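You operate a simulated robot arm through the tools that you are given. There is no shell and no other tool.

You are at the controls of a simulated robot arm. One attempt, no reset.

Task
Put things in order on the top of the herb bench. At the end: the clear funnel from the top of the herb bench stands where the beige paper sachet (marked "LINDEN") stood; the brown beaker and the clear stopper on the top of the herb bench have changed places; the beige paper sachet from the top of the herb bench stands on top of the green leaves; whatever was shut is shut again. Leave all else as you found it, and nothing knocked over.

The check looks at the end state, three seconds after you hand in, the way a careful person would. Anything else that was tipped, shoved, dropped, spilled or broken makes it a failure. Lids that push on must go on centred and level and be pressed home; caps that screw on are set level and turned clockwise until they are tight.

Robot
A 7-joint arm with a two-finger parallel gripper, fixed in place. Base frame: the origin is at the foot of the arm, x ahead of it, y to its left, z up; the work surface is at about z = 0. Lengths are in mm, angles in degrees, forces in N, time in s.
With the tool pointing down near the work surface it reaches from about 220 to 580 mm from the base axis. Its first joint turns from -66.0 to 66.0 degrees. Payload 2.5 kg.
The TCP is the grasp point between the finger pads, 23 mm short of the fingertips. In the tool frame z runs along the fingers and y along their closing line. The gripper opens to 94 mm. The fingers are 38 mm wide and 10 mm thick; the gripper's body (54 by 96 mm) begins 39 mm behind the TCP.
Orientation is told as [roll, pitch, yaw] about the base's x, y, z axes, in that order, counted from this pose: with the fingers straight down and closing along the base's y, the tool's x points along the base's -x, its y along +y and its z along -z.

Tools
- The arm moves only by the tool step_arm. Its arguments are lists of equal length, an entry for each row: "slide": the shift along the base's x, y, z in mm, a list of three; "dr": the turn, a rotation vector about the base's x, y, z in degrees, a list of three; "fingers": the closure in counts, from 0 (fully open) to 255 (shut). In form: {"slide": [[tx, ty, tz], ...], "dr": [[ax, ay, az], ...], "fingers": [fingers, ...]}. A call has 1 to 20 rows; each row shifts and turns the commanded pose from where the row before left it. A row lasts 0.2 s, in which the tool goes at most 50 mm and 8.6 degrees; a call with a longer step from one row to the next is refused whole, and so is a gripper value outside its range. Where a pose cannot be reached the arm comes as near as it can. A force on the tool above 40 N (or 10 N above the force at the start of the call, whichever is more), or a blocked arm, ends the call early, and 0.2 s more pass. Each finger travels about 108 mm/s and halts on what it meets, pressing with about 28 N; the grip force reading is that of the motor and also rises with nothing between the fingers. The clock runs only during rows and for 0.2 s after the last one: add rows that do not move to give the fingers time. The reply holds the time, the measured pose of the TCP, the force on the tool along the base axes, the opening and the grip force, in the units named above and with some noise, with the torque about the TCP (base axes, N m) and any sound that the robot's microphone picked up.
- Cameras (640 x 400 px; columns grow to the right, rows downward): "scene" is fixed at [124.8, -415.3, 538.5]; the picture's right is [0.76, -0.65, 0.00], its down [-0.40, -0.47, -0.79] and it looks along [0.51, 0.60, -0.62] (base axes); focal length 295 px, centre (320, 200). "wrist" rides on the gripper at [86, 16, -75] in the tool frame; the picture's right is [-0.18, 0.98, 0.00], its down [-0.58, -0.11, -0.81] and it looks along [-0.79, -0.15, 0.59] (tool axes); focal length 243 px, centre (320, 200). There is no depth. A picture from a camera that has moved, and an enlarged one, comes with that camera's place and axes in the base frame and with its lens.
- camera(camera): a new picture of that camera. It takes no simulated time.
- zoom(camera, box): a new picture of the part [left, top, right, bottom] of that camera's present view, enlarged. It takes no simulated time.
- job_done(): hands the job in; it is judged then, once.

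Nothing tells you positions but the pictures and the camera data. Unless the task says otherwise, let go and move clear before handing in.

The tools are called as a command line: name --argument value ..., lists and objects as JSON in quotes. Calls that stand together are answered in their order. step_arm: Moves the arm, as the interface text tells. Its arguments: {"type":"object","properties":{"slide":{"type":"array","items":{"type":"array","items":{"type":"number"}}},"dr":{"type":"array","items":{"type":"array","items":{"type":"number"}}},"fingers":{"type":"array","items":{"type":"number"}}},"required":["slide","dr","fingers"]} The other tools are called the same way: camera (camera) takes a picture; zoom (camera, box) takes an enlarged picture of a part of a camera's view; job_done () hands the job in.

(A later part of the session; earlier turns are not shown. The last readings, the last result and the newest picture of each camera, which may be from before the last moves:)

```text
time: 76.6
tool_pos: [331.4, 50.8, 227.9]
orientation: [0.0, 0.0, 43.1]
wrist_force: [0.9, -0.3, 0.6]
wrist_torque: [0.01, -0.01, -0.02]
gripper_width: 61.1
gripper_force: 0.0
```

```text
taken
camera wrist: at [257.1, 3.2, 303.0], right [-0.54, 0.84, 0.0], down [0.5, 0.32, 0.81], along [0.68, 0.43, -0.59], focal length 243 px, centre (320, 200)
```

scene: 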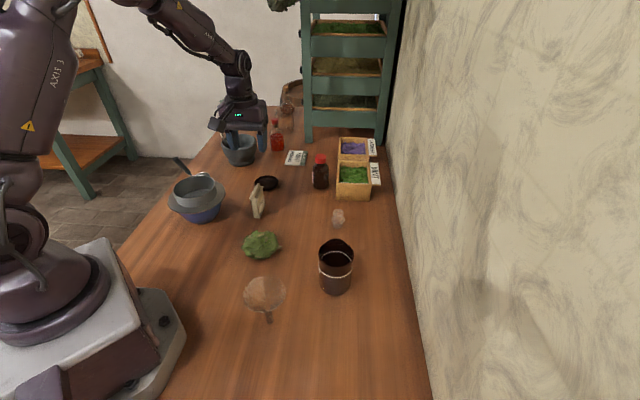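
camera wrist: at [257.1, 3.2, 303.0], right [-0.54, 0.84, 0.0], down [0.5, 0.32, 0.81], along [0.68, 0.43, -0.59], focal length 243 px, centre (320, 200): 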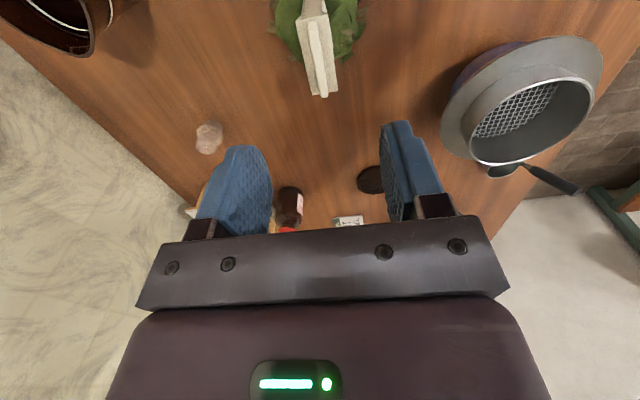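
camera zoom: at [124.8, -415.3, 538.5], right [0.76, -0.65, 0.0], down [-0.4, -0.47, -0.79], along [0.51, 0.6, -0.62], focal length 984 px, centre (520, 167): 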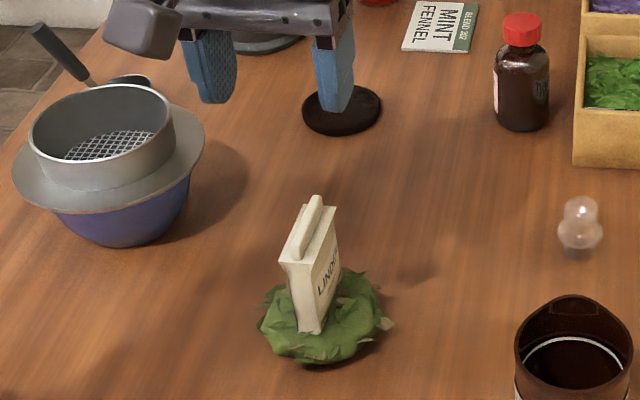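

The sachet stands steady on the leaves. Last is the funnel: I'll move to yaw -90° above (248,-120) with the gripper fully open and refine its position, since the fingers must meet the rim evenly.

step_arm --slide '[[-3, -6, 0], [-5, -11, 0], [-5, -11, 0], [-5, -11, 0], [-5, -11, 0], [-5, -11, 0], [-5, -11, 0], [-5, -11, 0], [-5, -11, 0], [-5, -11, 0], [-6, -11, 0], [-6, -11, 0], [-6, -11, 0], [-6, -11, 0], [-6, -11, 0], [-5, -11, 0], [0, 0, 0], [0, 0, 0]]' --dr '[[0, 0, -8.3], [0, 0, -8.3], [0, 0, -8.3], [0, 0, -8.3], [0, 0, -8.3], [0, 0, -8.3], [0, 0, -8.3], [0, 0, -8.3], [0, 0, -8.3], [0, 0, -8.3], [0, 0, -8.3], [0, 0, -8.3], [0, 0, -8.3], [0, 0, -8.3], [0, 0, -8.3], [0, 0, -8.6], [0, 0, 0], [0, 0, 0]]' --fingers '[90, 90, 60, 30, 0, 0, 0, 0, 0, 0, 0, 0, 0, 0, 0, 0, 0, 0]'

camera --camera "wrist"

camera --camera "scene"

```text
time: 80.4
tool_pos: [249.7, -118.8, 223.8]
orientation: [0.0, 0.0, -90.2]
wrist_force: [0.6, 0.2, 0.3]
wrist_torque: [-0.01, 0.01, 0.03]
gripper_width: 93.8
gripper_force: 0.2
```

```text
taken
camera wrist: at [266.0, -33.3, 301.1], right [0.98, -0.19, 0.0], down [-0.11, -0.58, 0.81], along [-0.15, -0.79, -0.59], focal length 243 px, centre (320, 200)
```

wrist: 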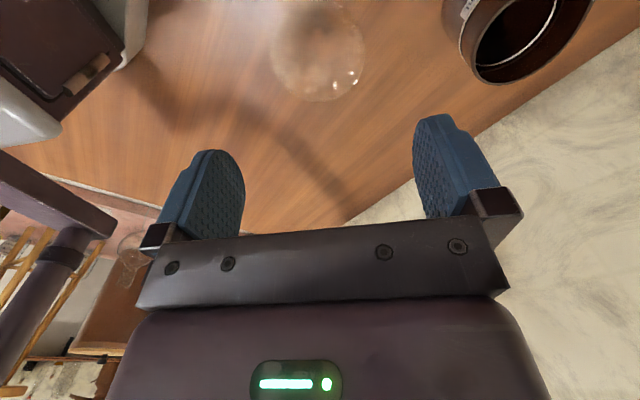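

```text
taken
```

scene: 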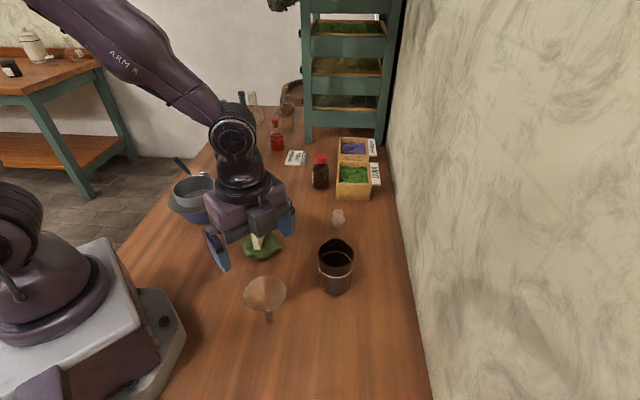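

zoom --camera "wrist" --box '[240, 0, 400, 110]'

zoom --camera "scene" --box '[220, 220, 310, 340]'

```text
3.64 times, centred on (320, 55) of wrist
camera zoom: at [266.0, -33.3, 301.1], right [0.98, -0.19, 0.0], down [-0.11, -0.58, 0.81], along [-0.15, -0.79, -0.59], focal length 882 px, centre (320, 727)
```

zoom: 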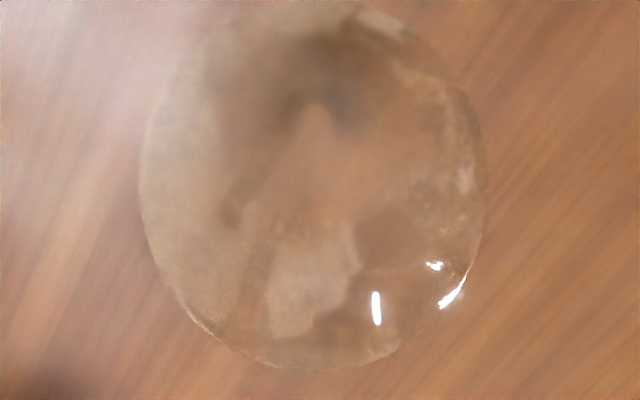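

```text
3.33 times, centred on (265, 280) of scene
camera zoom: at [124.8, -415.3, 538.5], right [0.76, -0.65, 0.0], down [-0.4, -0.47, -0.79], along [0.51, 0.6, -0.62], focal length 984 px, centre (503, -67)
```

zoom: 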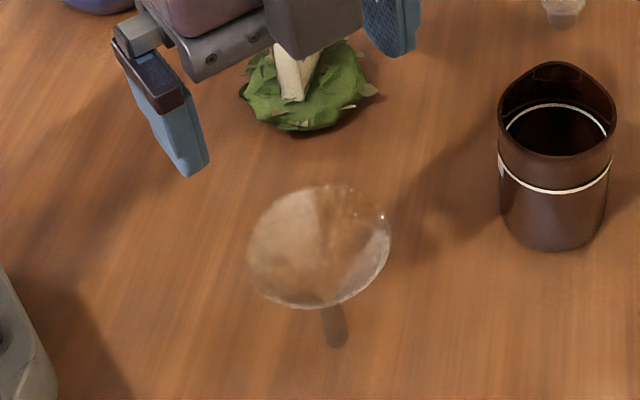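

The rim centre comes out at (247.6,-121.7). I'll shift by (-2,-2.6) and descend to fingertips just above the rim, then recheck centring.

step_arm --slide '[[-2, -2.6, -15], [0, 0, -20], [0, 0, -20], [0, 0, -20], [0, 0, -12], [0, 0, -6], [0, 0, 0], [0, 0, 0]]' --dr '[[0, 0, 0.2], [0, 0, 0], [0, 0, 0], [0, 0, 0], [0, 0, 0], [0, 0, 0], [0, 0, 0], [0, 0, 0]]' --fingers '[0, 0, 0, 0, 0, 0, 0, 0]'

camera --camera "wrist"

zoom --camera "wrist" --box '[200, 60, 460, 230]'

zoom --camera "scene" --box '[200, 200, 320, 340]'

```text
time: 82.2
tool_pos: [248.0, -120.9, 133.2]
orientation: [0.0, 0.0, -89.8]
wrist_force: [-0.5, 0.6, 0.1]
wrist_torque: [-0.01, -0.01, -0.01]
gripper_width: 94.3
gripper_force: 0.1
```

```text
taken
camera wrist: at [264.7, -35.5, 208.1], right [0.98, -0.18, 0.0], down [-0.11, -0.58, 0.81], along [-0.15, -0.79, -0.59], focal length 243 px, centre (320, 200)
```

wrist: 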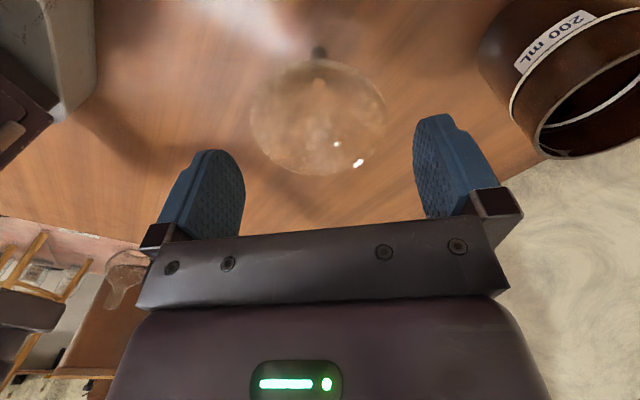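

```text
2.35 times, centred on (330, 145) of wrist
camera zoom: at [264.7, -35.5, 208.1], right [0.98, -0.18, 0.0], down [-0.11, -0.58, 0.81], along [-0.15, -0.79, -0.59], focal length 571 px, centre (296, 329)
```

zoom: 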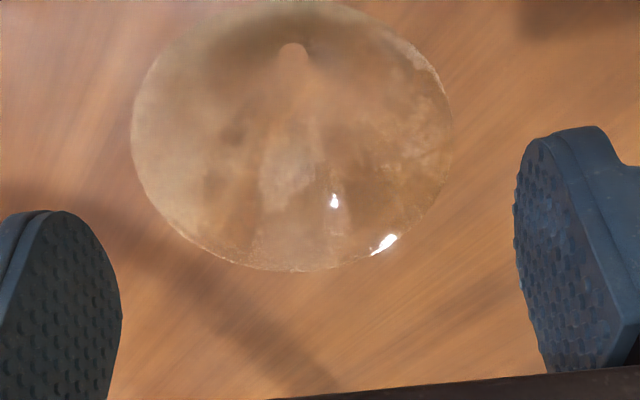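

```text
2.86 times, centred on (260, 270) of scene
camera zoom: at [124.8, -415.3, 538.5], right [0.76, -0.65, 0.0], down [-0.4, -0.47, -0.79], along [0.51, 0.6, -0.62], focal length 843 px, centre (491, 0)
```

zoom: 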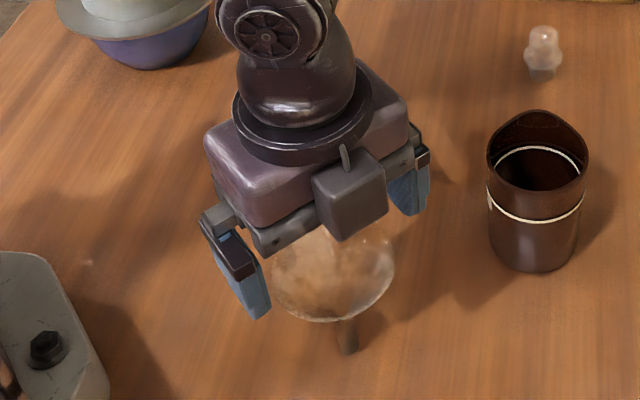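

Centred within about half a millimetre. Descending slowly around the rim to z≈88.

step_arm --slide '[[0, -0.5, -8], [0, 0, -10], [0, 0, -10], [0, 0, -8], [0, 0, -6], [0, 0, -3], [0, 0, 0], [0, 0, 0]]' --dr '[[0, 0, 0], [0, 0, 0], [0, 0, 0], [0, 0, 0], [0, 0, 0], [0, 0, 0], [0, 0, 0], [0, 0, 0]]' --fingers '[0, 0, 0, 0, 0, 0, 0, 0]'

camera --camera "wrist"

zoom --camera "wrist" --box '[190, 90, 470, 260]'

zoom --camera "scene" --box '[200, 220, 320, 340]'

```text
time: 84.0
tool_pos: [247.6, -121.8, 88.8]
orientation: [0.0, 0.0, -89.8]
wrist_force: [0.1, -1.0, 1.3]
wrist_torque: [-0.02, -0.01, 0.0]
gripper_width: 94.3
gripper_force: 0.0
```

```text
taken
camera wrist: at [264.8, -36.8, 164.0], right [0.98, -0.18, 0.0], down [-0.11, -0.58, 0.81], along [-0.15, -0.79, -0.59], focal length 243 px, centre (320, 200)
```

wrist: 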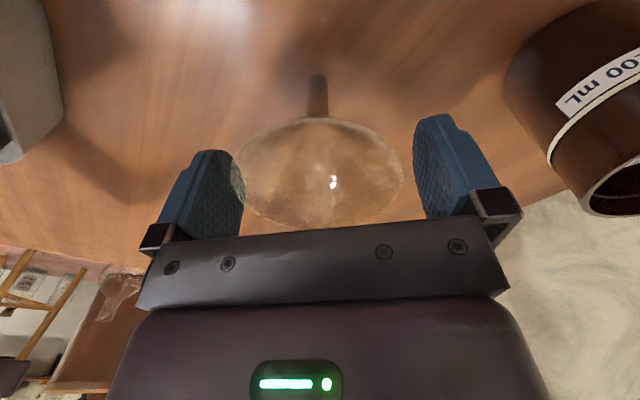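

```text
2.29 times, centred on (330, 175) of wrist
camera zoom: at [264.8, -36.8, 164.0], right [0.98, -0.18, 0.0], down [-0.11, -0.58, 0.81], along [-0.15, -0.79, -0.59], focal length 555 px, centre (297, 257)
```

zoom: 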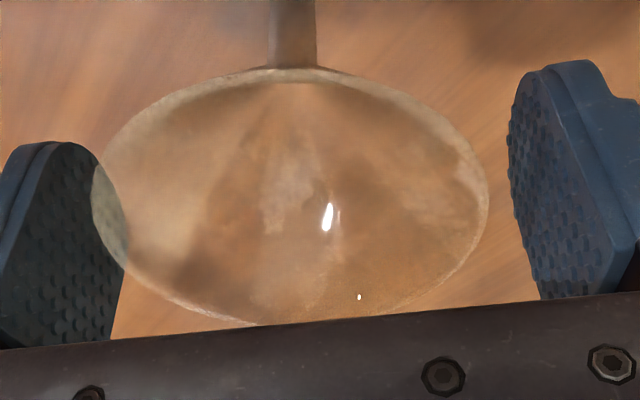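

```text
3.33 times, centred on (260, 280) of scene
camera zoom: at [124.8, -415.3, 538.5], right [0.76, -0.65, 0.0], down [-0.4, -0.47, -0.79], along [0.51, 0.6, -0.62], focal length 984 px, centre (520, -67)
```

zoom: 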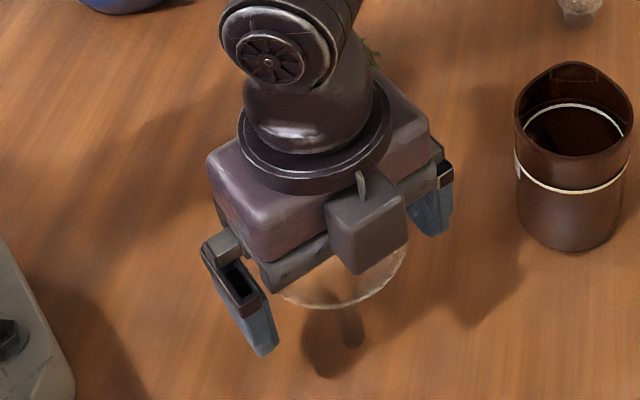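

The rim is centred between the pads to within about 0.5 mm. Closing very gradually on the rim.

step_arm --slide '[[0, 0, 0], [0, 0, 0], [0, 0, 0], [0, 0, 0], [0, 0, 0], [0, 0, 0], [0, 0, 0]]' --dr '[[0, 0, 0], [0, 0, 0], [0, 0, 0], [0, 0, 0], [0, 0, 0], [0, 0, 0], [0, 0, 0]]' --fingers '[15, 25, 33, 39, 44, 47, 47]'

zoom --camera "wrist" --box '[190, 60, 470, 260]'

zoom --camera "scene" --box '[200, 220, 320, 340]'

```text
time: 85.6
tool_pos: [248.2, -122.7, 88.4]
orientation: [0.0, 0.1, -89.9]
wrist_force: [0.8, -0.1, 0.9]
wrist_torque: [0.01, 0.0, 0.0]
gripper_width: 76.8
gripper_force: 0.1
```

```text
2.00 times, centred on (330, 160) of wrist
camera zoom: at [264.8, -36.7, 164.1], right [0.98, -0.18, 0.0], down [-0.11, -0.58, 0.81], along [-0.15, -0.79, -0.59], focal length 485 px, centre (300, 280)
```

zoom: 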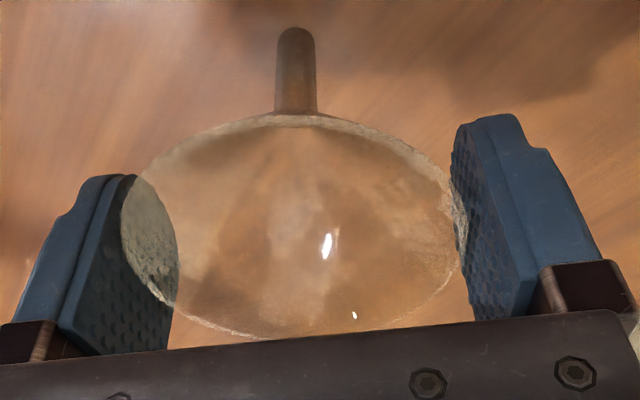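

```text
3.33 times, centred on (260, 280) of scene
camera zoom: at [124.8, -415.3, 538.5], right [0.76, -0.65, 0.0], down [-0.4, -0.47, -0.79], along [0.51, 0.6, -0.62], focal length 984 px, centre (520, -67)
```

zoom: 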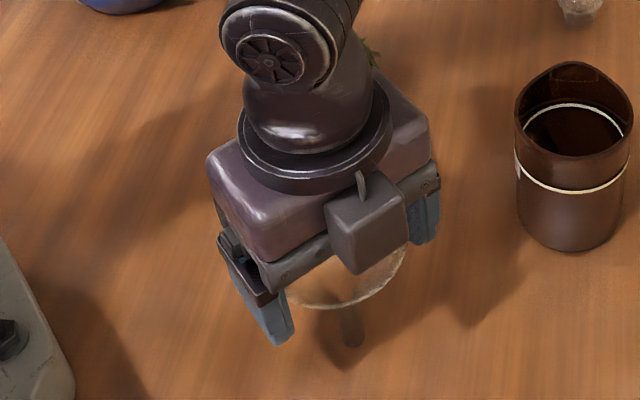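

At 76.8 mm the pads are nearly on the rim. Continuing in small increments until grip force appears.

step_arm --slide '[[0, 0, 0], [0, 0, 0], [0, 0, 0], [0, 0, 0], [0, 0, 0]]' --dr '[[0, 0, 0], [0, 0, 0], [0, 0, 0], [0, 0, 0], [0, 0, 0]]' --fingers '[49, 51, 53, 55, 55]'

zoom --camera "wrist" --box '[190, 60, 470, 260]'

```text
time: 86.8
tool_pos: [247.2, -121.4, 88.3]
orientation: [0.0, -0.1, -89.8]
wrist_force: [0.1, -0.2, -1.2]
wrist_torque: [0.0, 0.04, 0.0]
gripper_width: 74.4
gripper_force: 1.1
```

```text
2.00 times, centred on (330, 160) of wrist
camera zoom: at [264.8, -36.7, 164.1], right [0.98, -0.18, 0.0], down [-0.11, -0.58, 0.81], along [-0.15, -0.79, -0.59], focal length 485 px, centre (300, 280)
```

zoom: 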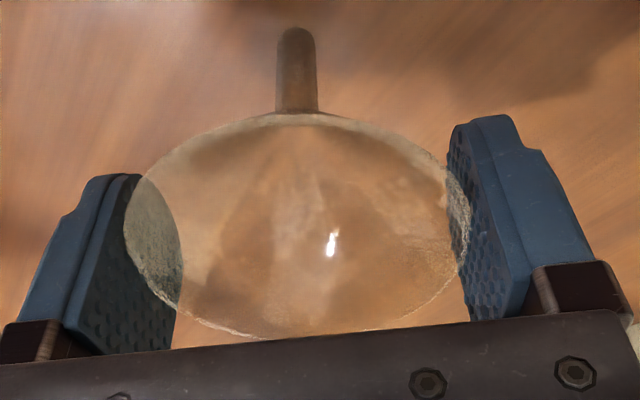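

Contact at 74.4 mm with 1 N. I'll build up a moderate grip.

step_arm --slide '[[0, 0, 0], [0, 0, 0], [0, 0, 0], [0, 0, 0]]' --dr '[[0, 0, 0], [0, 0, 0], [0, 0, 0], [0, 0, 0]]' --fingers '[58, 62, 66, 66]'

zoom --camera "wrist" --box '[190, 60, 470, 260]'

```text
time: 87.8
tool_pos: [247.0, -122.0, 86.8]
orientation: [0.0, 0.0, -89.9]
wrist_force: [-0.6, -0.2, 0.2]
wrist_torque: [0.01, 0.0, -0.01]
gripper_width: 73.5
gripper_force: 27.5
```

```text
2.00 times, centred on (330, 160) of wrist
camera zoom: at [264.8, -36.7, 164.1], right [0.98, -0.18, 0.0], down [-0.11, -0.58, 0.81], along [-0.15, -0.79, -0.59], focal length 485 px, centre (300, 280)
```

zoom: 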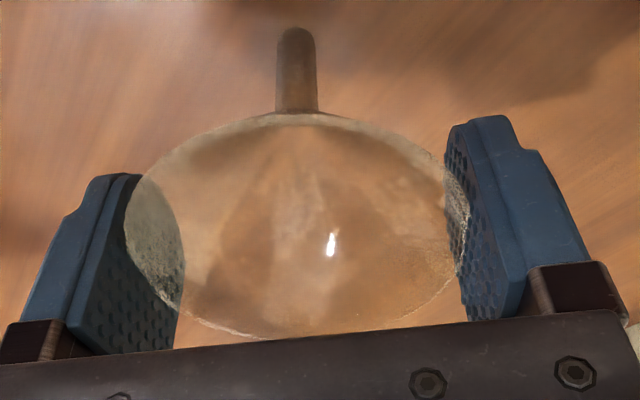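

Gripped with 27.5 N, and the funnel is unmoved and upright. Lifting gently.

step_arm --slide '[[0, 0, 3], [0, 0, 5], [0, 0, 8], [0, 0, 10], [0, 0, 10], [0, 0, 0], [0, 0, 0]]' --dr '[[0, 0, 0], [0, 0, 0], [0, 0, 0], [0, 0, 0], [0, 0, 0], [0, 0, 0], [0, 0, 0]]' --fingers '[80, 80, 80, 80, 80, 80, 80]'

zoom --camera "wrist" --box '[190, 60, 470, 260]'

zoom --camera "scene" --box '[200, 220, 320, 340]'

```text
time: 89.4
tool_pos: [250.9, -122.6, 124.2]
orientation: [0.0, -0.1, -89.8]
wrist_force: [0.5, -0.4, -1.7]
wrist_torque: [0.04, 0.01, 0.01]
gripper_width: 73.2
gripper_force: 28.1
```

```text
2.00 times, centred on (330, 160) of wrist
camera zoom: at [266.3, -37.2, 200.5], right [0.98, -0.18, 0.0], down [-0.11, -0.58, 0.81], along [-0.15, -0.79, -0.59], focal length 485 px, centre (300, 280)
```

zoom: 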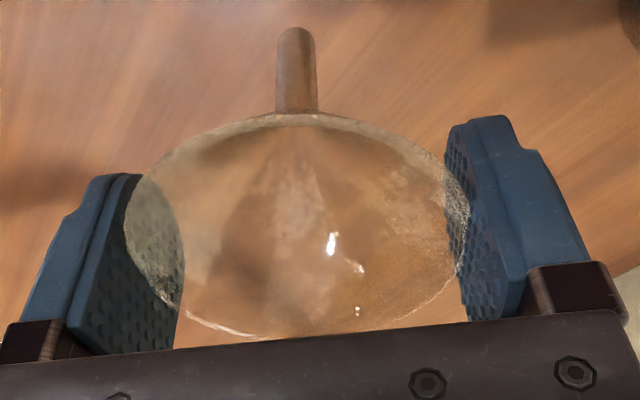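

```text
3.33 times, centred on (260, 280) of scene
camera zoom: at [124.8, -415.3, 538.5], right [0.76, -0.65, 0.0], down [-0.4, -0.47, -0.79], along [0.51, 0.6, -0.62], focal length 984 px, centre (520, -67)
```

zoom: 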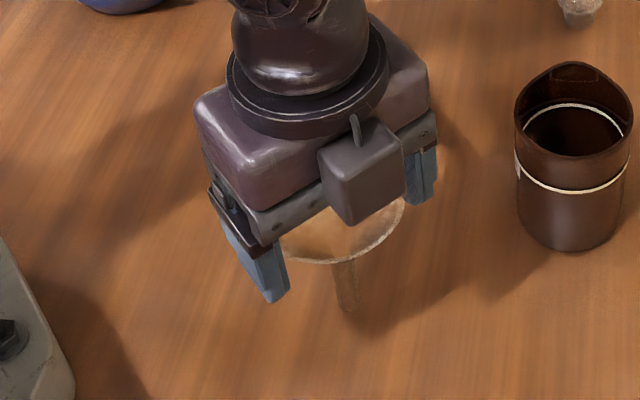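

The funnel is held steady and vertical. I'll raise it to z≈244, well above everything, and carry it around the sachet.

step_arm --slide '[[0, 0, 8], [0, 0, 16], [0, 0, 22], [0, 0, 24], [0, 0, 22], [0, 0, 16], [0, 0, 10], [0, 0, 2], [6, 4, 0], [12, 9, 0], [18, 13, 0], [22, 16, 0], [24, 18, 0], [24, 18, 0], [24, 18, 0], [20, 15, 0], [14, 11, 0], [10, 7, 0], [6, 3, 0], [0, 0, 0]]' --dr '[[0, 0, 0], [0, 0, 0], [0, 0, 0], [0, 0, 0], [0, 0, 0], [0, 0, 0], [0, 0, 0], [0, 0, 0], [0, 0, 0], [0, 0, 0], [0, 0, 0], [0, 0, 0], [0, 0, 0], [0, 0, 0], [0, 0, 0], [0, 0, 0], [0, 0, 0], [0, 0, 0], [0, 0, 0], [0, 0, 0]]' --fingers '[80, 80, 80, 80, 80, 80, 80, 80, 80, 80, 80, 80, 80, 80, 80, 80, 80, 80, 80, 80]'

camera --camera "wrist"

camera --camera "scene"

```text
time: 93.6
tool_pos: [428.9, 9.1, 243.4]
orientation: [0.0, 0.1, -89.8]
wrist_force: [0.5, -0.4, -0.3]
wrist_torque: [0.03, 0.0, -0.02]
gripper_width: 73.3
gripper_force: 27.8
```

```text
taken
camera wrist: at [444.7, 95.6, 319.9], right [0.98, -0.18, 0.0], down [-0.11, -0.58, 0.81], along [-0.15, -0.79, -0.59], focal length 243 px, centre (320, 200)
```

wrist: 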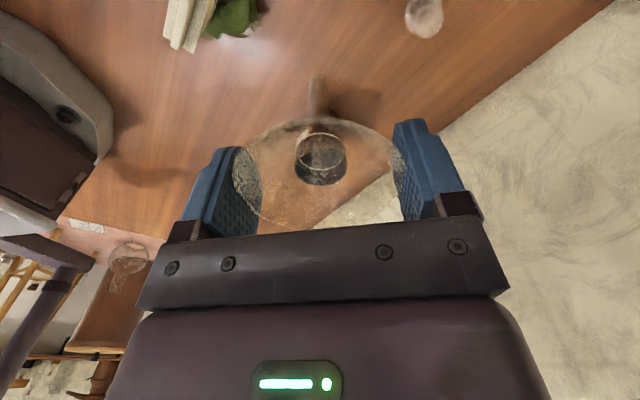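

```text
taken
```

scene: 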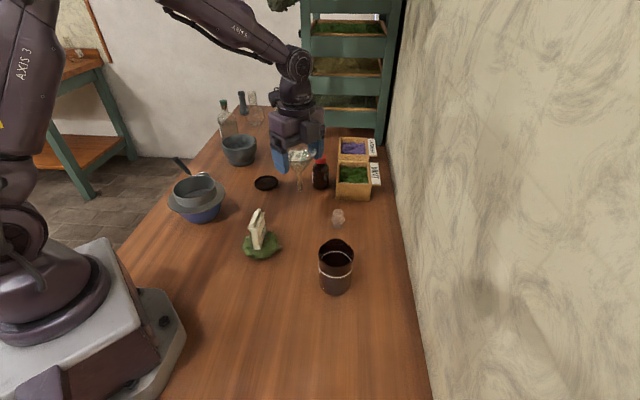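

The funnel is still held as gripped. Moving to above the sachet's old spot at (404,175).

step_arm --slide '[[-1, 7, 0], [-2, 14, 0], [-3, 20, 0], [-4, 23, 0], [-4, 24, 0], [-4, 23, 0], [-3, 20, 0], [-2, 16, 0], [-1, 11, 0], [-1, 7, 0], [0, 0, 0], [0, 0, 0]]' --dr '[[0, 0, 0], [0, 0, 0], [0, 0, 0], [0, 0, 0], [0, 0, 0], [0, 0, 0], [0, 0, 0], [0, 0, 0], [0, 0, 0], [0, 0, 0], [0, 0, 0], [0, 0, 0]]' --fingers '[80, 80, 80, 80, 80, 80, 80, 80, 80, 80, 80, 80]'

camera --camera "wrist"

camera --camera "scene"

```text
time: 96.2
tool_pos: [405.4, 172.5, 243.1]
orientation: [0.1, 0.0, -89.8]
wrist_force: [-0.4, -0.2, -0.7]
wrist_torque: [0.01, 0.02, 0.01]
gripper_width: 73.5
gripper_force: 27.9
```

```text
taken
camera wrist: at [421.6, 259.2, 319.1], right [0.98, -0.18, 0.0], down [-0.11, -0.58, 0.81], along [-0.15, -0.79, -0.59], focal length 243 px, centre (320, 200)
```

wrist: 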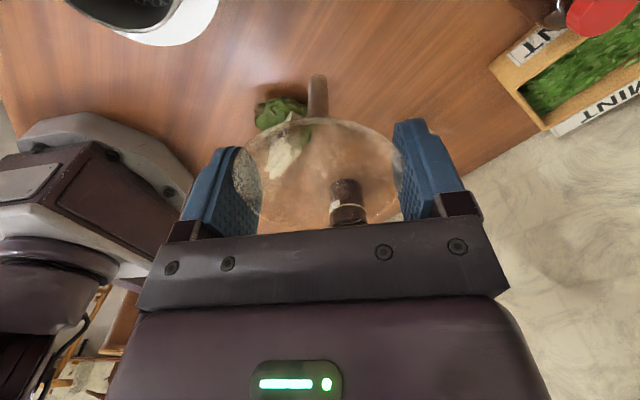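

```text
taken
```

scene: 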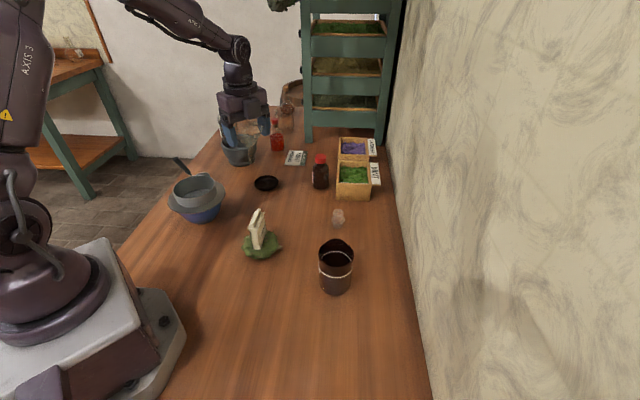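

Small correction and a controlled descent to about 6 mm above contact.

step_arm --slide '[[-1.2, 1.6, -8], [0, 0, -15], [0, 0, -20], [0, 0, -22], [0, 0, -22], [0, 0, -20], [0, 0, -16], [0, 0, -12], [0, 0, -8], [0, 0, -5], [0, 0, 0], [0, 0, 0]]' --dr '[[0, 0, 0], [0, 0, 0], [0, 0, 0], [0, 0, 0], [0, 0, 0], [0, 0, 0], [0, 0, 0], [0, 0, 0], [0, 0, 0], [0, 0, 0], [0, 0, 0], [0, 0, 0]]' --fingers '[80, 80, 80, 80, 80, 80, 80, 80, 80, 80, 80, 80]'

camera --camera "wrist"

zoom --camera "scene" --box '[180, 120, 320, 260]'

```text
time: 98.8
tool_pos: [402.5, 175.7, 95.3]
orientation: [0.0, 0.0, -89.8]
wrist_force: [0.0, 0.4, -0.5]
wrist_torque: [0.0, -0.01, 0.0]
gripper_width: 73.2
gripper_force: 27.8
```

```text
taken
camera wrist: at [418.8, 261.8, 171.1], right [0.98, -0.18, 0.0], down [-0.11, -0.58, 0.81], along [-0.15, -0.79, -0.59], focal length 243 px, centre (320, 200)
```

wrist: 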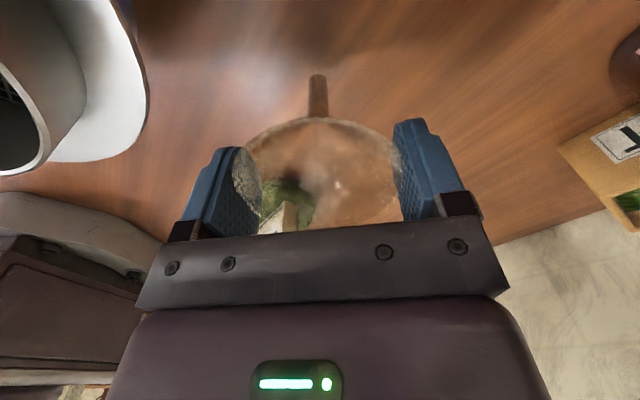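

```text
2.86 times, centred on (250, 190) of scene
camera zoom: at [124.8, -415.3, 538.5], right [0.76, -0.65, 0.0], down [-0.4, -0.47, -0.79], along [0.51, 0.6, -0.62], focal length 843 px, centre (520, 229)
```

zoom: 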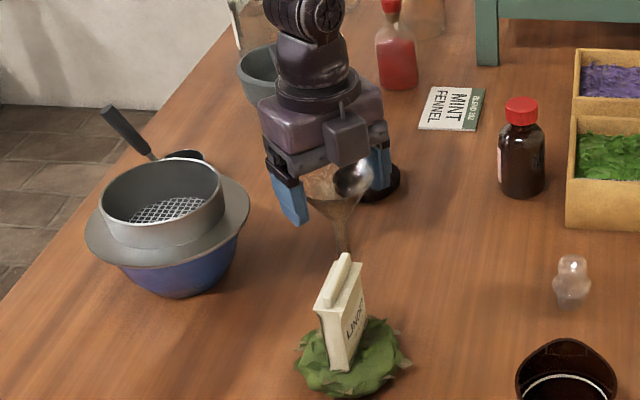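

About 7 mm to go. Fine-tuning by (+1.2,-0.8) and lowering slowly.

step_arm --slide '[[1.2, -0.8, -2], [0, 0, -1.5], [0, 0, -1], [0, 0, 0]]' --dr '[[0, 0, 0], [0, 0, 0], [0, 0, 0], [0, 0, 0]]' --fingers '[80, 80, 80, 80]'

step_arm --slide '[[0, 0, -0.7], [0, 0, 0]]' --dr '[[0, 0, 0], [0, 0, 0]]' --fingers '[80, 80]'

step_arm --slide '[[0, 0, -0.6], [0, 0, 0]]' --dr '[[0, 0, 0], [0, 0, 0]]' --fingers '[80, 80]'

```text
time: 99.8
tool_pos: [404.0, 175.8, 90.0]
orientation: [0.0, -0.1, -89.8]
wrist_force: [0.0, 0.2, -1.0]
wrist_torque: [-0.03, -0.02, 0.02]
gripper_width: 73.7
gripper_force: 27.4
```

```text
time: 100.4
tool_pos: [402.3, 175.6, 91.4]
orientation: [0.0, 0.0, -89.9]
wrist_force: [-0.8, -0.2, -0.6]
wrist_torque: [-0.03, -0.01, 0.0]
gripper_width: 73.1
gripper_force: 27.8
```

```text
time: 101.0
tool_pos: [404.8, 175.2, 89.4]
orientation: [0.0, 0.0, -89.8]
wrist_force: [-0.3, -0.8, -0.4]
wrist_torque: [0.03, -0.05, 0.0]
gripper_width: 73.4
gripper_force: 28.2
```

step_arm --slide '[[0, 0, -0.5], [0, 0, 0]]' --dr '[[0, 0, 0], [0, 0, 0]]' --fingers '[80, 80]'

step_arm --slide '[[0, 0, -0.5], [0, 0, 0]]' --dr '[[0, 0, 0], [0, 0, 0]]' --fingers '[80, 80]'

```text
time: 101.6
tool_pos: [402.9, 175.9, 88.2]
orientation: [0.0, 0.0, -89.8]
wrist_force: [-0.3, -0.3, -0.5]
wrist_torque: [0.02, -0.02, 0.01]
gripper_width: 73.3
gripper_force: 28.4
```

```text
time: 102.2
tool_pos: [403.3, 175.7, 89.6]
orientation: [0.0, 0.0, -89.8]
wrist_force: [0.7, -0.2, -0.4]
wrist_torque: [-0.04, 0.02, -0.01]
gripper_width: 73.3
gripper_force: 27.6
```

step_arm --slide '[[0, 0, -0.5], [0, 0, 0]]' --dr '[[0, 0, 0], [0, 0, 0]]' --fingers '[80, 80]'

step_arm --slide '[[0, 0, -0.4], [0, 0, 0]]' --dr '[[0, 0, 0], [0, 0, 0]]' --fingers '[80, 80]'

camera --camera "wrist"

```text
time: 102.8
tool_pos: [403.5, 176.1, 87.8]
orientation: [0.0, 0.1, -89.8]
wrist_force: [0.7, -0.5, -0.5]
wrist_torque: [-0.01, 0.02, -0.01]
gripper_width: 73.4
gripper_force: 27.9
```

```text
time: 103.4
tool_pos: [404.1, 176.1, 87.9]
orientation: [-0.1, 0.0, -89.8]
wrist_force: [-0.7, -0.5, -0.6]
wrist_torque: [0.02, 0.01, -0.02]
gripper_width: 73.2
gripper_force: 27.7
```

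```text
taken
camera wrist: at [419.1, 261.0, 164.2], right [0.98, -0.18, 0.0], down [-0.11, -0.58, 0.81], along [-0.15, -0.79, -0.59], focal length 243 px, centre (320, 200)
```

wrist: 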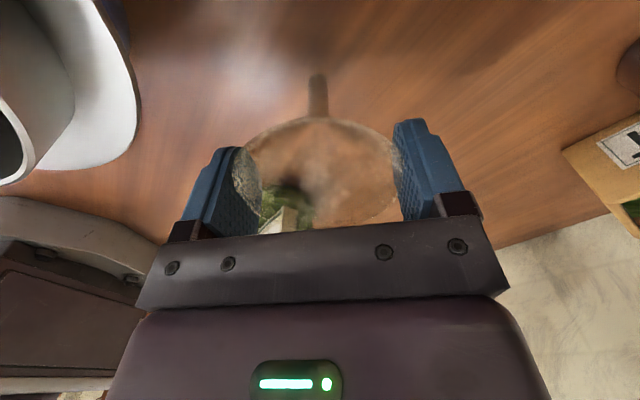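

The camera height equals that at pick-up (164.1), so contact is imminent. Two more small steps.

step_arm --slide '[[0, 0, -0.4], [0, 0, 0]]' --dr '[[0, 0, 0], [0, 0, 0]]' --fingers '[80, 80]'

step_arm --slide '[[0, 0, -0.3], [0, 0, 0]]' --dr '[[0, 0, 0], [0, 0, 0]]' --fingers '[80, 80]'

```text
time: 104.0
tool_pos: [402.2, 174.8, 87.5]
orientation: [0.1, 0.0, -89.8]
wrist_force: [-4.1, -2.2, 9.8]
wrist_torque: [-0.08, 0.25, 0.0]
gripper_width: 73.1
gripper_force: 28.5
```

```text
time: 104.6
tool_pos: [403.2, 175.8, 87.3]
orientation: [0.1, 0.0, -89.8]
wrist_force: [-1.6, -1.1, 9.1]
wrist_torque: [-0.07, 0.07, 0.01]
gripper_width: 73.1
gripper_force: 27.9
```

The stem is on the bench with about 9 N. I'll ease off slightly and release in tiny increments.

step_arm --slide '[[0, 0, 0.3], [0, 0, 0], [0, 0, 0], [0, 0, 0], [0, 0, 0], [0, 0, 0], [0, 0, 0], [0, 0, 0]]' --dr '[[0, 0, 0], [0, 0, 0], [0, 0, 0], [0, 0, 0], [0, 0, 0], [0, 0, 0], [0, 0, 0], [0, 0, 0]]' --fingers '[66, 62, 59, 57, 55, 53, 51, 51]'

zoom --camera "wrist" --box '[190, 60, 470, 260]'

zoom --camera "scene" --box '[200, 140, 300, 240]'

```text
time: 106.4
tool_pos: [403.9, 176.1, 89.0]
orientation: [0.1, 0.0, -89.8]
wrist_force: [1.0, 0.6, 0.0]
wrist_torque: [-0.01, 0.0, 0.04]
gripper_width: 75.3
gripper_force: 0.2
```

```text
2.00 times, centred on (330, 160) of wrist
camera zoom: at [419.4, 261.7, 164.7], right [0.98, -0.18, 0.0], down [-0.11, -0.58, 0.81], along [-0.15, -0.79, -0.59], focal length 485 px, centre (300, 280)
```

zoom: 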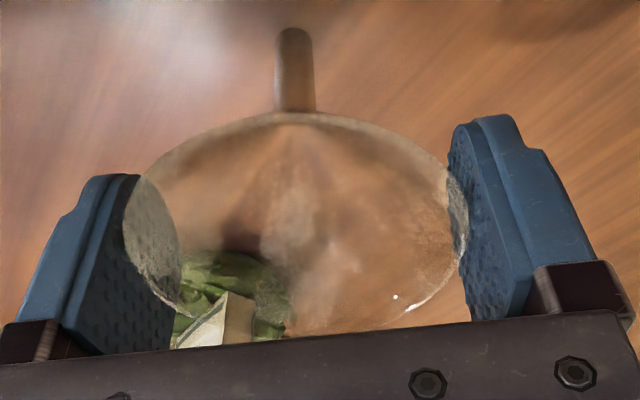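

```text
4.00 times, centred on (250, 190) of scene
camera zoom: at [124.8, -415.3, 538.5], right [0.76, -0.65, 0.0], down [-0.4, -0.47, -0.79], along [0.51, 0.6, -0.62], focal length 1180 px, centre (600, 240)
```

zoom: 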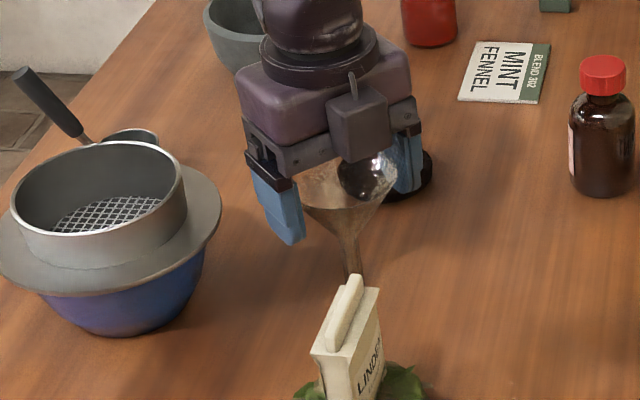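

Grip force is near zero and the funnel looks vertical. Opening slowly further and checking.

step_arm --slide '[[0, 0, 0], [0, 0, 0], [0, 0, 0], [0, 0, 0], [0, 0, 0], [0, 0, 0]]' --dr '[[0, 0, 0], [0, 0, 0], [0, 0, 0], [0, 0, 0], [0, 0, 0], [0, 0, 0]]' --fingers '[50, 49, 48, 46, 44, 44]'

zoom --camera "wrist" --box '[190, 60, 470, 260]'

zoom --camera "scene" --box '[200, 140, 300, 240]'

```text
time: 107.8
tool_pos: [403.9, 175.6, 88.3]
orientation: [0.0, 0.1, -89.8]
wrist_force: [1.4, -0.8, -0.6]
wrist_torque: [0.01, -0.03, 0.01]
gripper_width: 77.9
gripper_force: 0.0
```

```text
2.00 times, centred on (330, 160) of wrist
camera zoom: at [419.4, 261.7, 164.7], right [0.98, -0.18, 0.0], down [-0.11, -0.58, 0.81], along [-0.15, -0.79, -0.59], focal length 485 px, centre (300, 280)
```

zoom: 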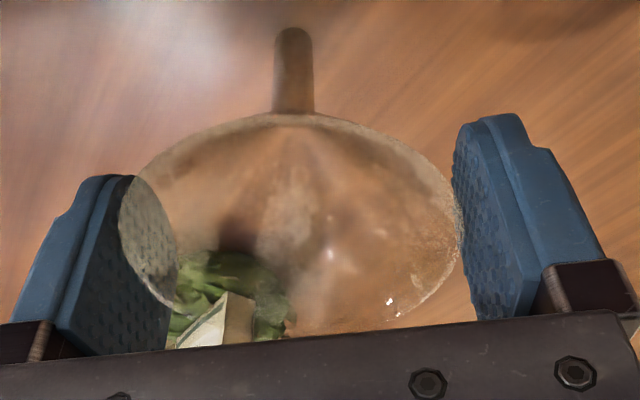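

```text
4.00 times, centred on (250, 190) of scene
camera zoom: at [124.8, -415.3, 538.5], right [0.76, -0.65, 0.0], down [-0.4, -0.47, -0.79], along [0.51, 0.6, -0.62], focal length 1180 px, centre (600, 240)
```

zoom: 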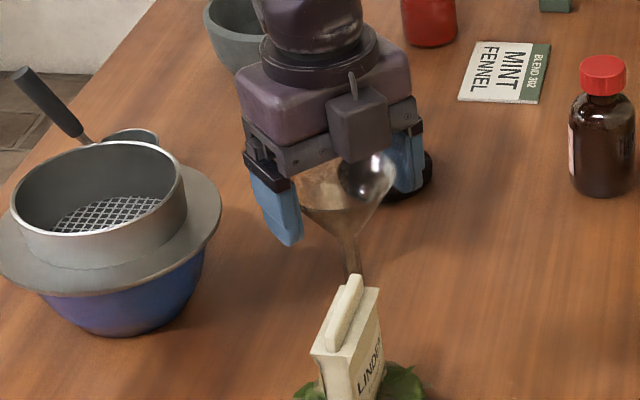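

The rim shifted only about 1 mm, consistent with settling upright on its stem. Opening further in small steps.

step_arm --slide '[[0, 0, 0], [0, 0, 0], [0, 0, 0], [0, 0, 0], [0, 0, 0], [0, 0, 0]]' --dr '[[0, 0, 0], [0, 0, 0], [0, 0, 0], [0, 0, 0], [0, 0, 0], [0, 0, 0]]' --fingers '[42, 40, 38, 36, 34, 34]'

zoom --camera "wrist" --box '[190, 60, 470, 260]'

zoom --camera "scene" --box '[200, 140, 300, 240]'

```text
time: 109.2
tool_pos: [403.5, 174.8, 88.4]
orientation: [0.1, -0.1, -89.9]
wrist_force: [0.3, 0.2, -0.6]
wrist_torque: [0.01, 0.03, -0.02]
gripper_width: 81.4
gripper_force: 0.2
```

```text
2.00 times, centred on (330, 160) of wrist
camera zoom: at [419.4, 261.7, 164.7], right [0.98, -0.18, 0.0], down [-0.11, -0.58, 0.81], along [-0.15, -0.79, -0.59], focal length 485 px, centre (300, 280)
```

zoom: 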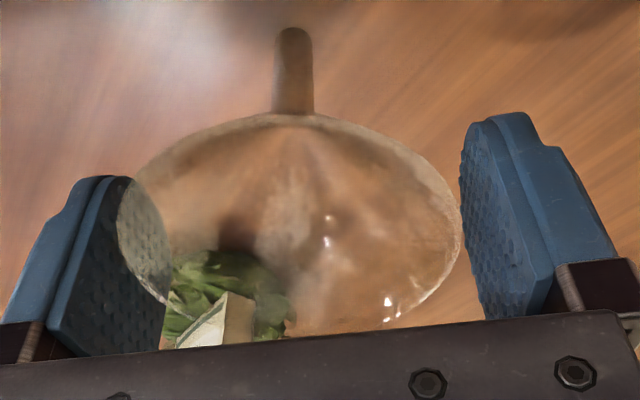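

```text
4.00 times, centred on (250, 190) of scene
camera zoom: at [124.8, -415.3, 538.5], right [0.76, -0.65, 0.0], down [-0.4, -0.47, -0.79], along [0.51, 0.6, -0.62], focal length 1180 px, centre (600, 240)
```

zoom: 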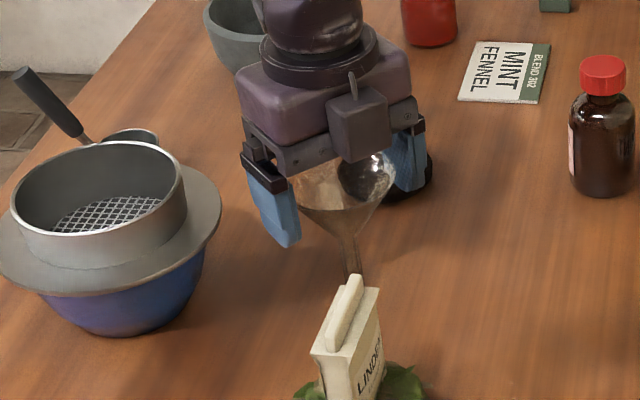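

The rim barely moved (about 0.3 mm) while each pad backed off 1.7 mm, so it is standing on its own. Holding for a second to check it is stable.

step_arm --slide '[[0, 0, 0], [0, 0, 0], [0, 0, 0], [0, 0, 0], [0, 0, 0]]' --dr '[[0, 0, 0], [0, 0, 0], [0, 0, 0], [0, 0, 0], [0, 0, 0]]' --fingers '[34, 34, 34, 34, 34]'

zoom --camera "wrist" --box '[190, 60, 470, 260]'

```text
time: 110.4
tool_pos: [403.1, 176.3, 88.5]
orientation: [0.1, 0.0, -89.8]
wrist_force: [-0.1, -0.4, -0.1]
wrist_torque: [0.02, 0.01, -0.01]
gripper_width: 81.8
gripper_force: 0.1
```

```text
2.00 times, centred on (330, 160) of wrist
camera zoom: at [419.4, 261.7, 164.7], right [0.98, -0.18, 0.0], down [-0.11, -0.58, 0.81], along [-0.15, -0.79, -0.59], focal length 485 px, centre (300, 280)
```

zoom: 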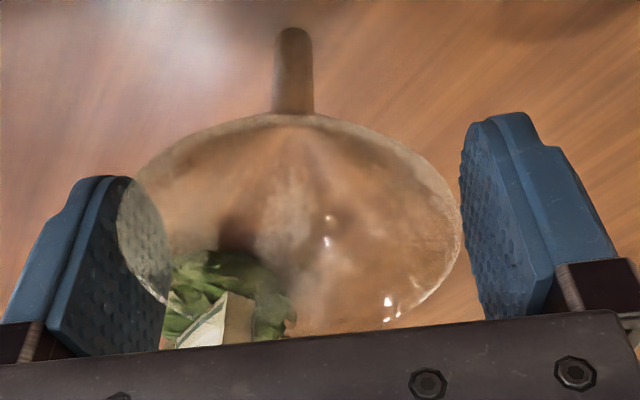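

It is stable with gaps on both sides and no tilt. Opening fully and rising straight up slowly.

step_arm --slide '[[0, 0, 0], [0, 0, 0], [0, 0, 0], [0, 0, 0], [0, 0, 6], [0, 0, 10], [0, 0, 15], [0, 0, 20], [0, 0, 25], [0, 0, 25], [0, 0, 25], [0, 0, 0]]' --dr '[[0, 0, 0], [0, 0, 0], [0, 0, 0], [0, 0, 0], [0, 0, 0], [0, 0, 0], [0, 0, 0], [0, 0, 0], [0, 0, 0], [0, 0, 0], [0, 0, 0], [0, 0, 0]]' --fingers '[25, 15, 5, 0, 0, 0, 0, 0, 0, 0, 0, 0]'

camera --camera "wrist"

camera --camera "scene"

zoom --camera "scene" --box '[200, 120, 320, 260]'

```text
time: 113.0
tool_pos: [404.3, 175.1, 214.7]
orientation: [0.0, 0.1, -89.9]
wrist_force: [0.5, -0.4, 0.6]
wrist_torque: [0.01, -0.01, 0.04]
gripper_width: 94.0
gripper_force: 0.2
```

```text
taken
camera wrist: at [420.3, 260.3, 290.8], right [0.98, -0.18, 0.0], down [-0.11, -0.58, 0.81], along [-0.15, -0.79, -0.59], focal length 243 px, centre (320, 200)
```

wrist: 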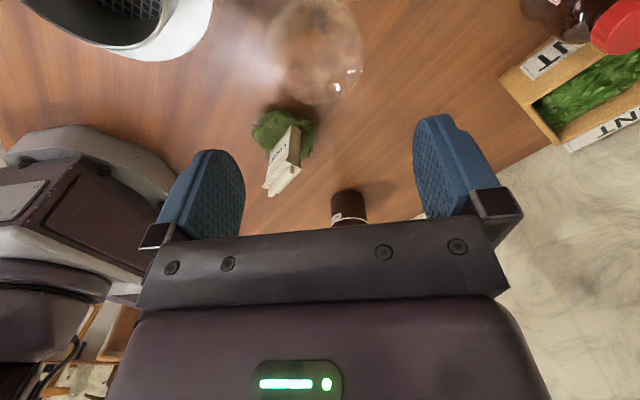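

```text
taken
```

scene: 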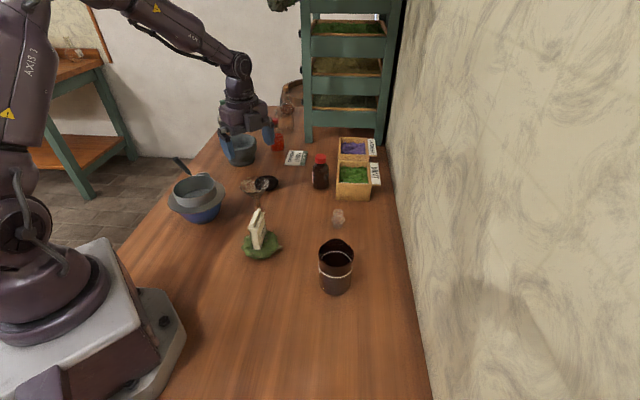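

```text
2.86 times, centred on (260, 190) of scene
camera zoom: at [124.8, -415.3, 538.5], right [0.76, -0.65, 0.0], down [-0.4, -0.47, -0.79], along [0.51, 0.6, -0.62], focal length 843 px, centre (491, 229)
```

zoom: 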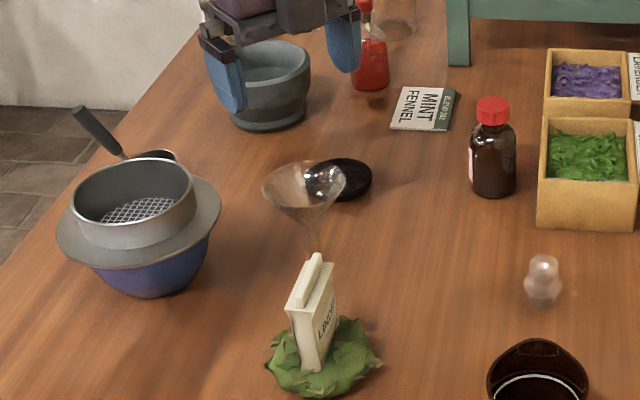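

Everything looks upright. I'll enlarge the details to verify the funnel's verticality, the sachet and the swapped items.

zoom --camera "scene" --box '[230, 165, 290, 215]'

zoom --camera "scene" --box '[225, 200, 295, 265]'

zoom --camera "scene" --box '[290, 190, 390, 310]'

zoom --camera "wrist" --box '[220, 0, 400, 220]'

```text
8.00 times, centred on (260, 190) of scene
camera zoom: at [124.8, -415.3, 538.5], right [0.76, -0.65, 0.0], down [-0.4, -0.47, -0.79], along [0.51, 0.6, -0.62], focal length 2361 px, centre (800, 280)
```

zoom: 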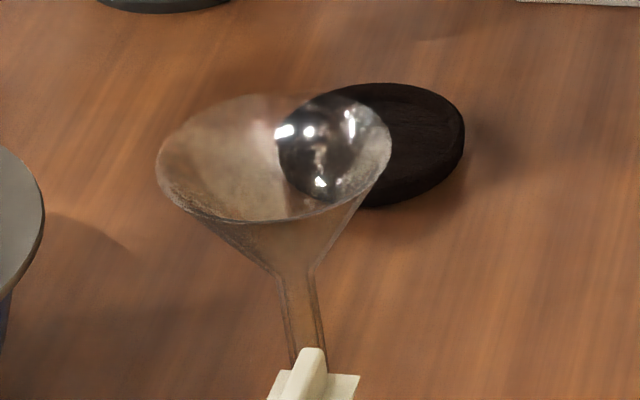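

```text
6.15 times, centred on (260, 232) of scene
camera zoom: at [124.8, -415.3, 538.5], right [0.76, -0.65, 0.0], down [-0.4, -0.47, -0.79], along [0.51, 0.6, -0.62], focal length 1816 px, centre (689, 0)
```

zoom: 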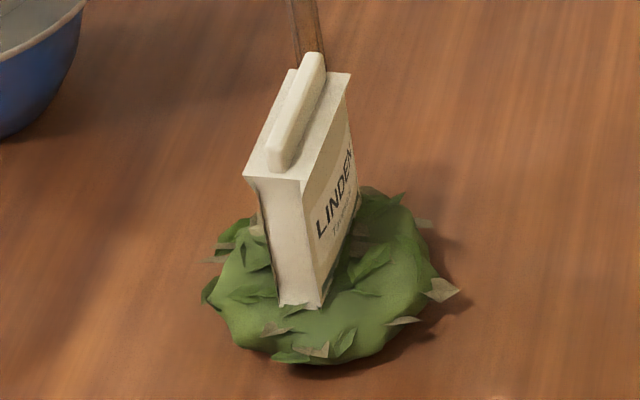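

```text
3.33 times, centred on (340, 250) of scene
camera zoom: at [124.8, -415.3, 538.5], right [0.76, -0.65, 0.0], down [-0.4, -0.47, -0.79], along [0.51, 0.6, -0.62], focal length 984 px, centre (253, 33)
```

zoom: 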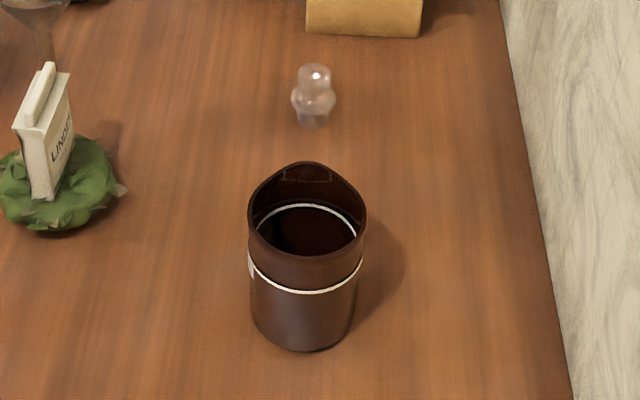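

```text
1.82 times, centred on (310, 110) of wrist
camera zoom: at [420.3, 260.3, 290.8], right [0.98, -0.18, 0.0], down [-0.11, -0.58, 0.81], along [-0.15, -0.79, -0.59], focal length 441 px, centre (338, 364)
```

zoom: 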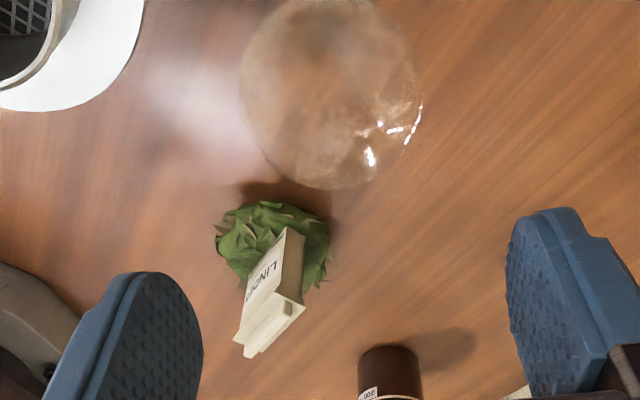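

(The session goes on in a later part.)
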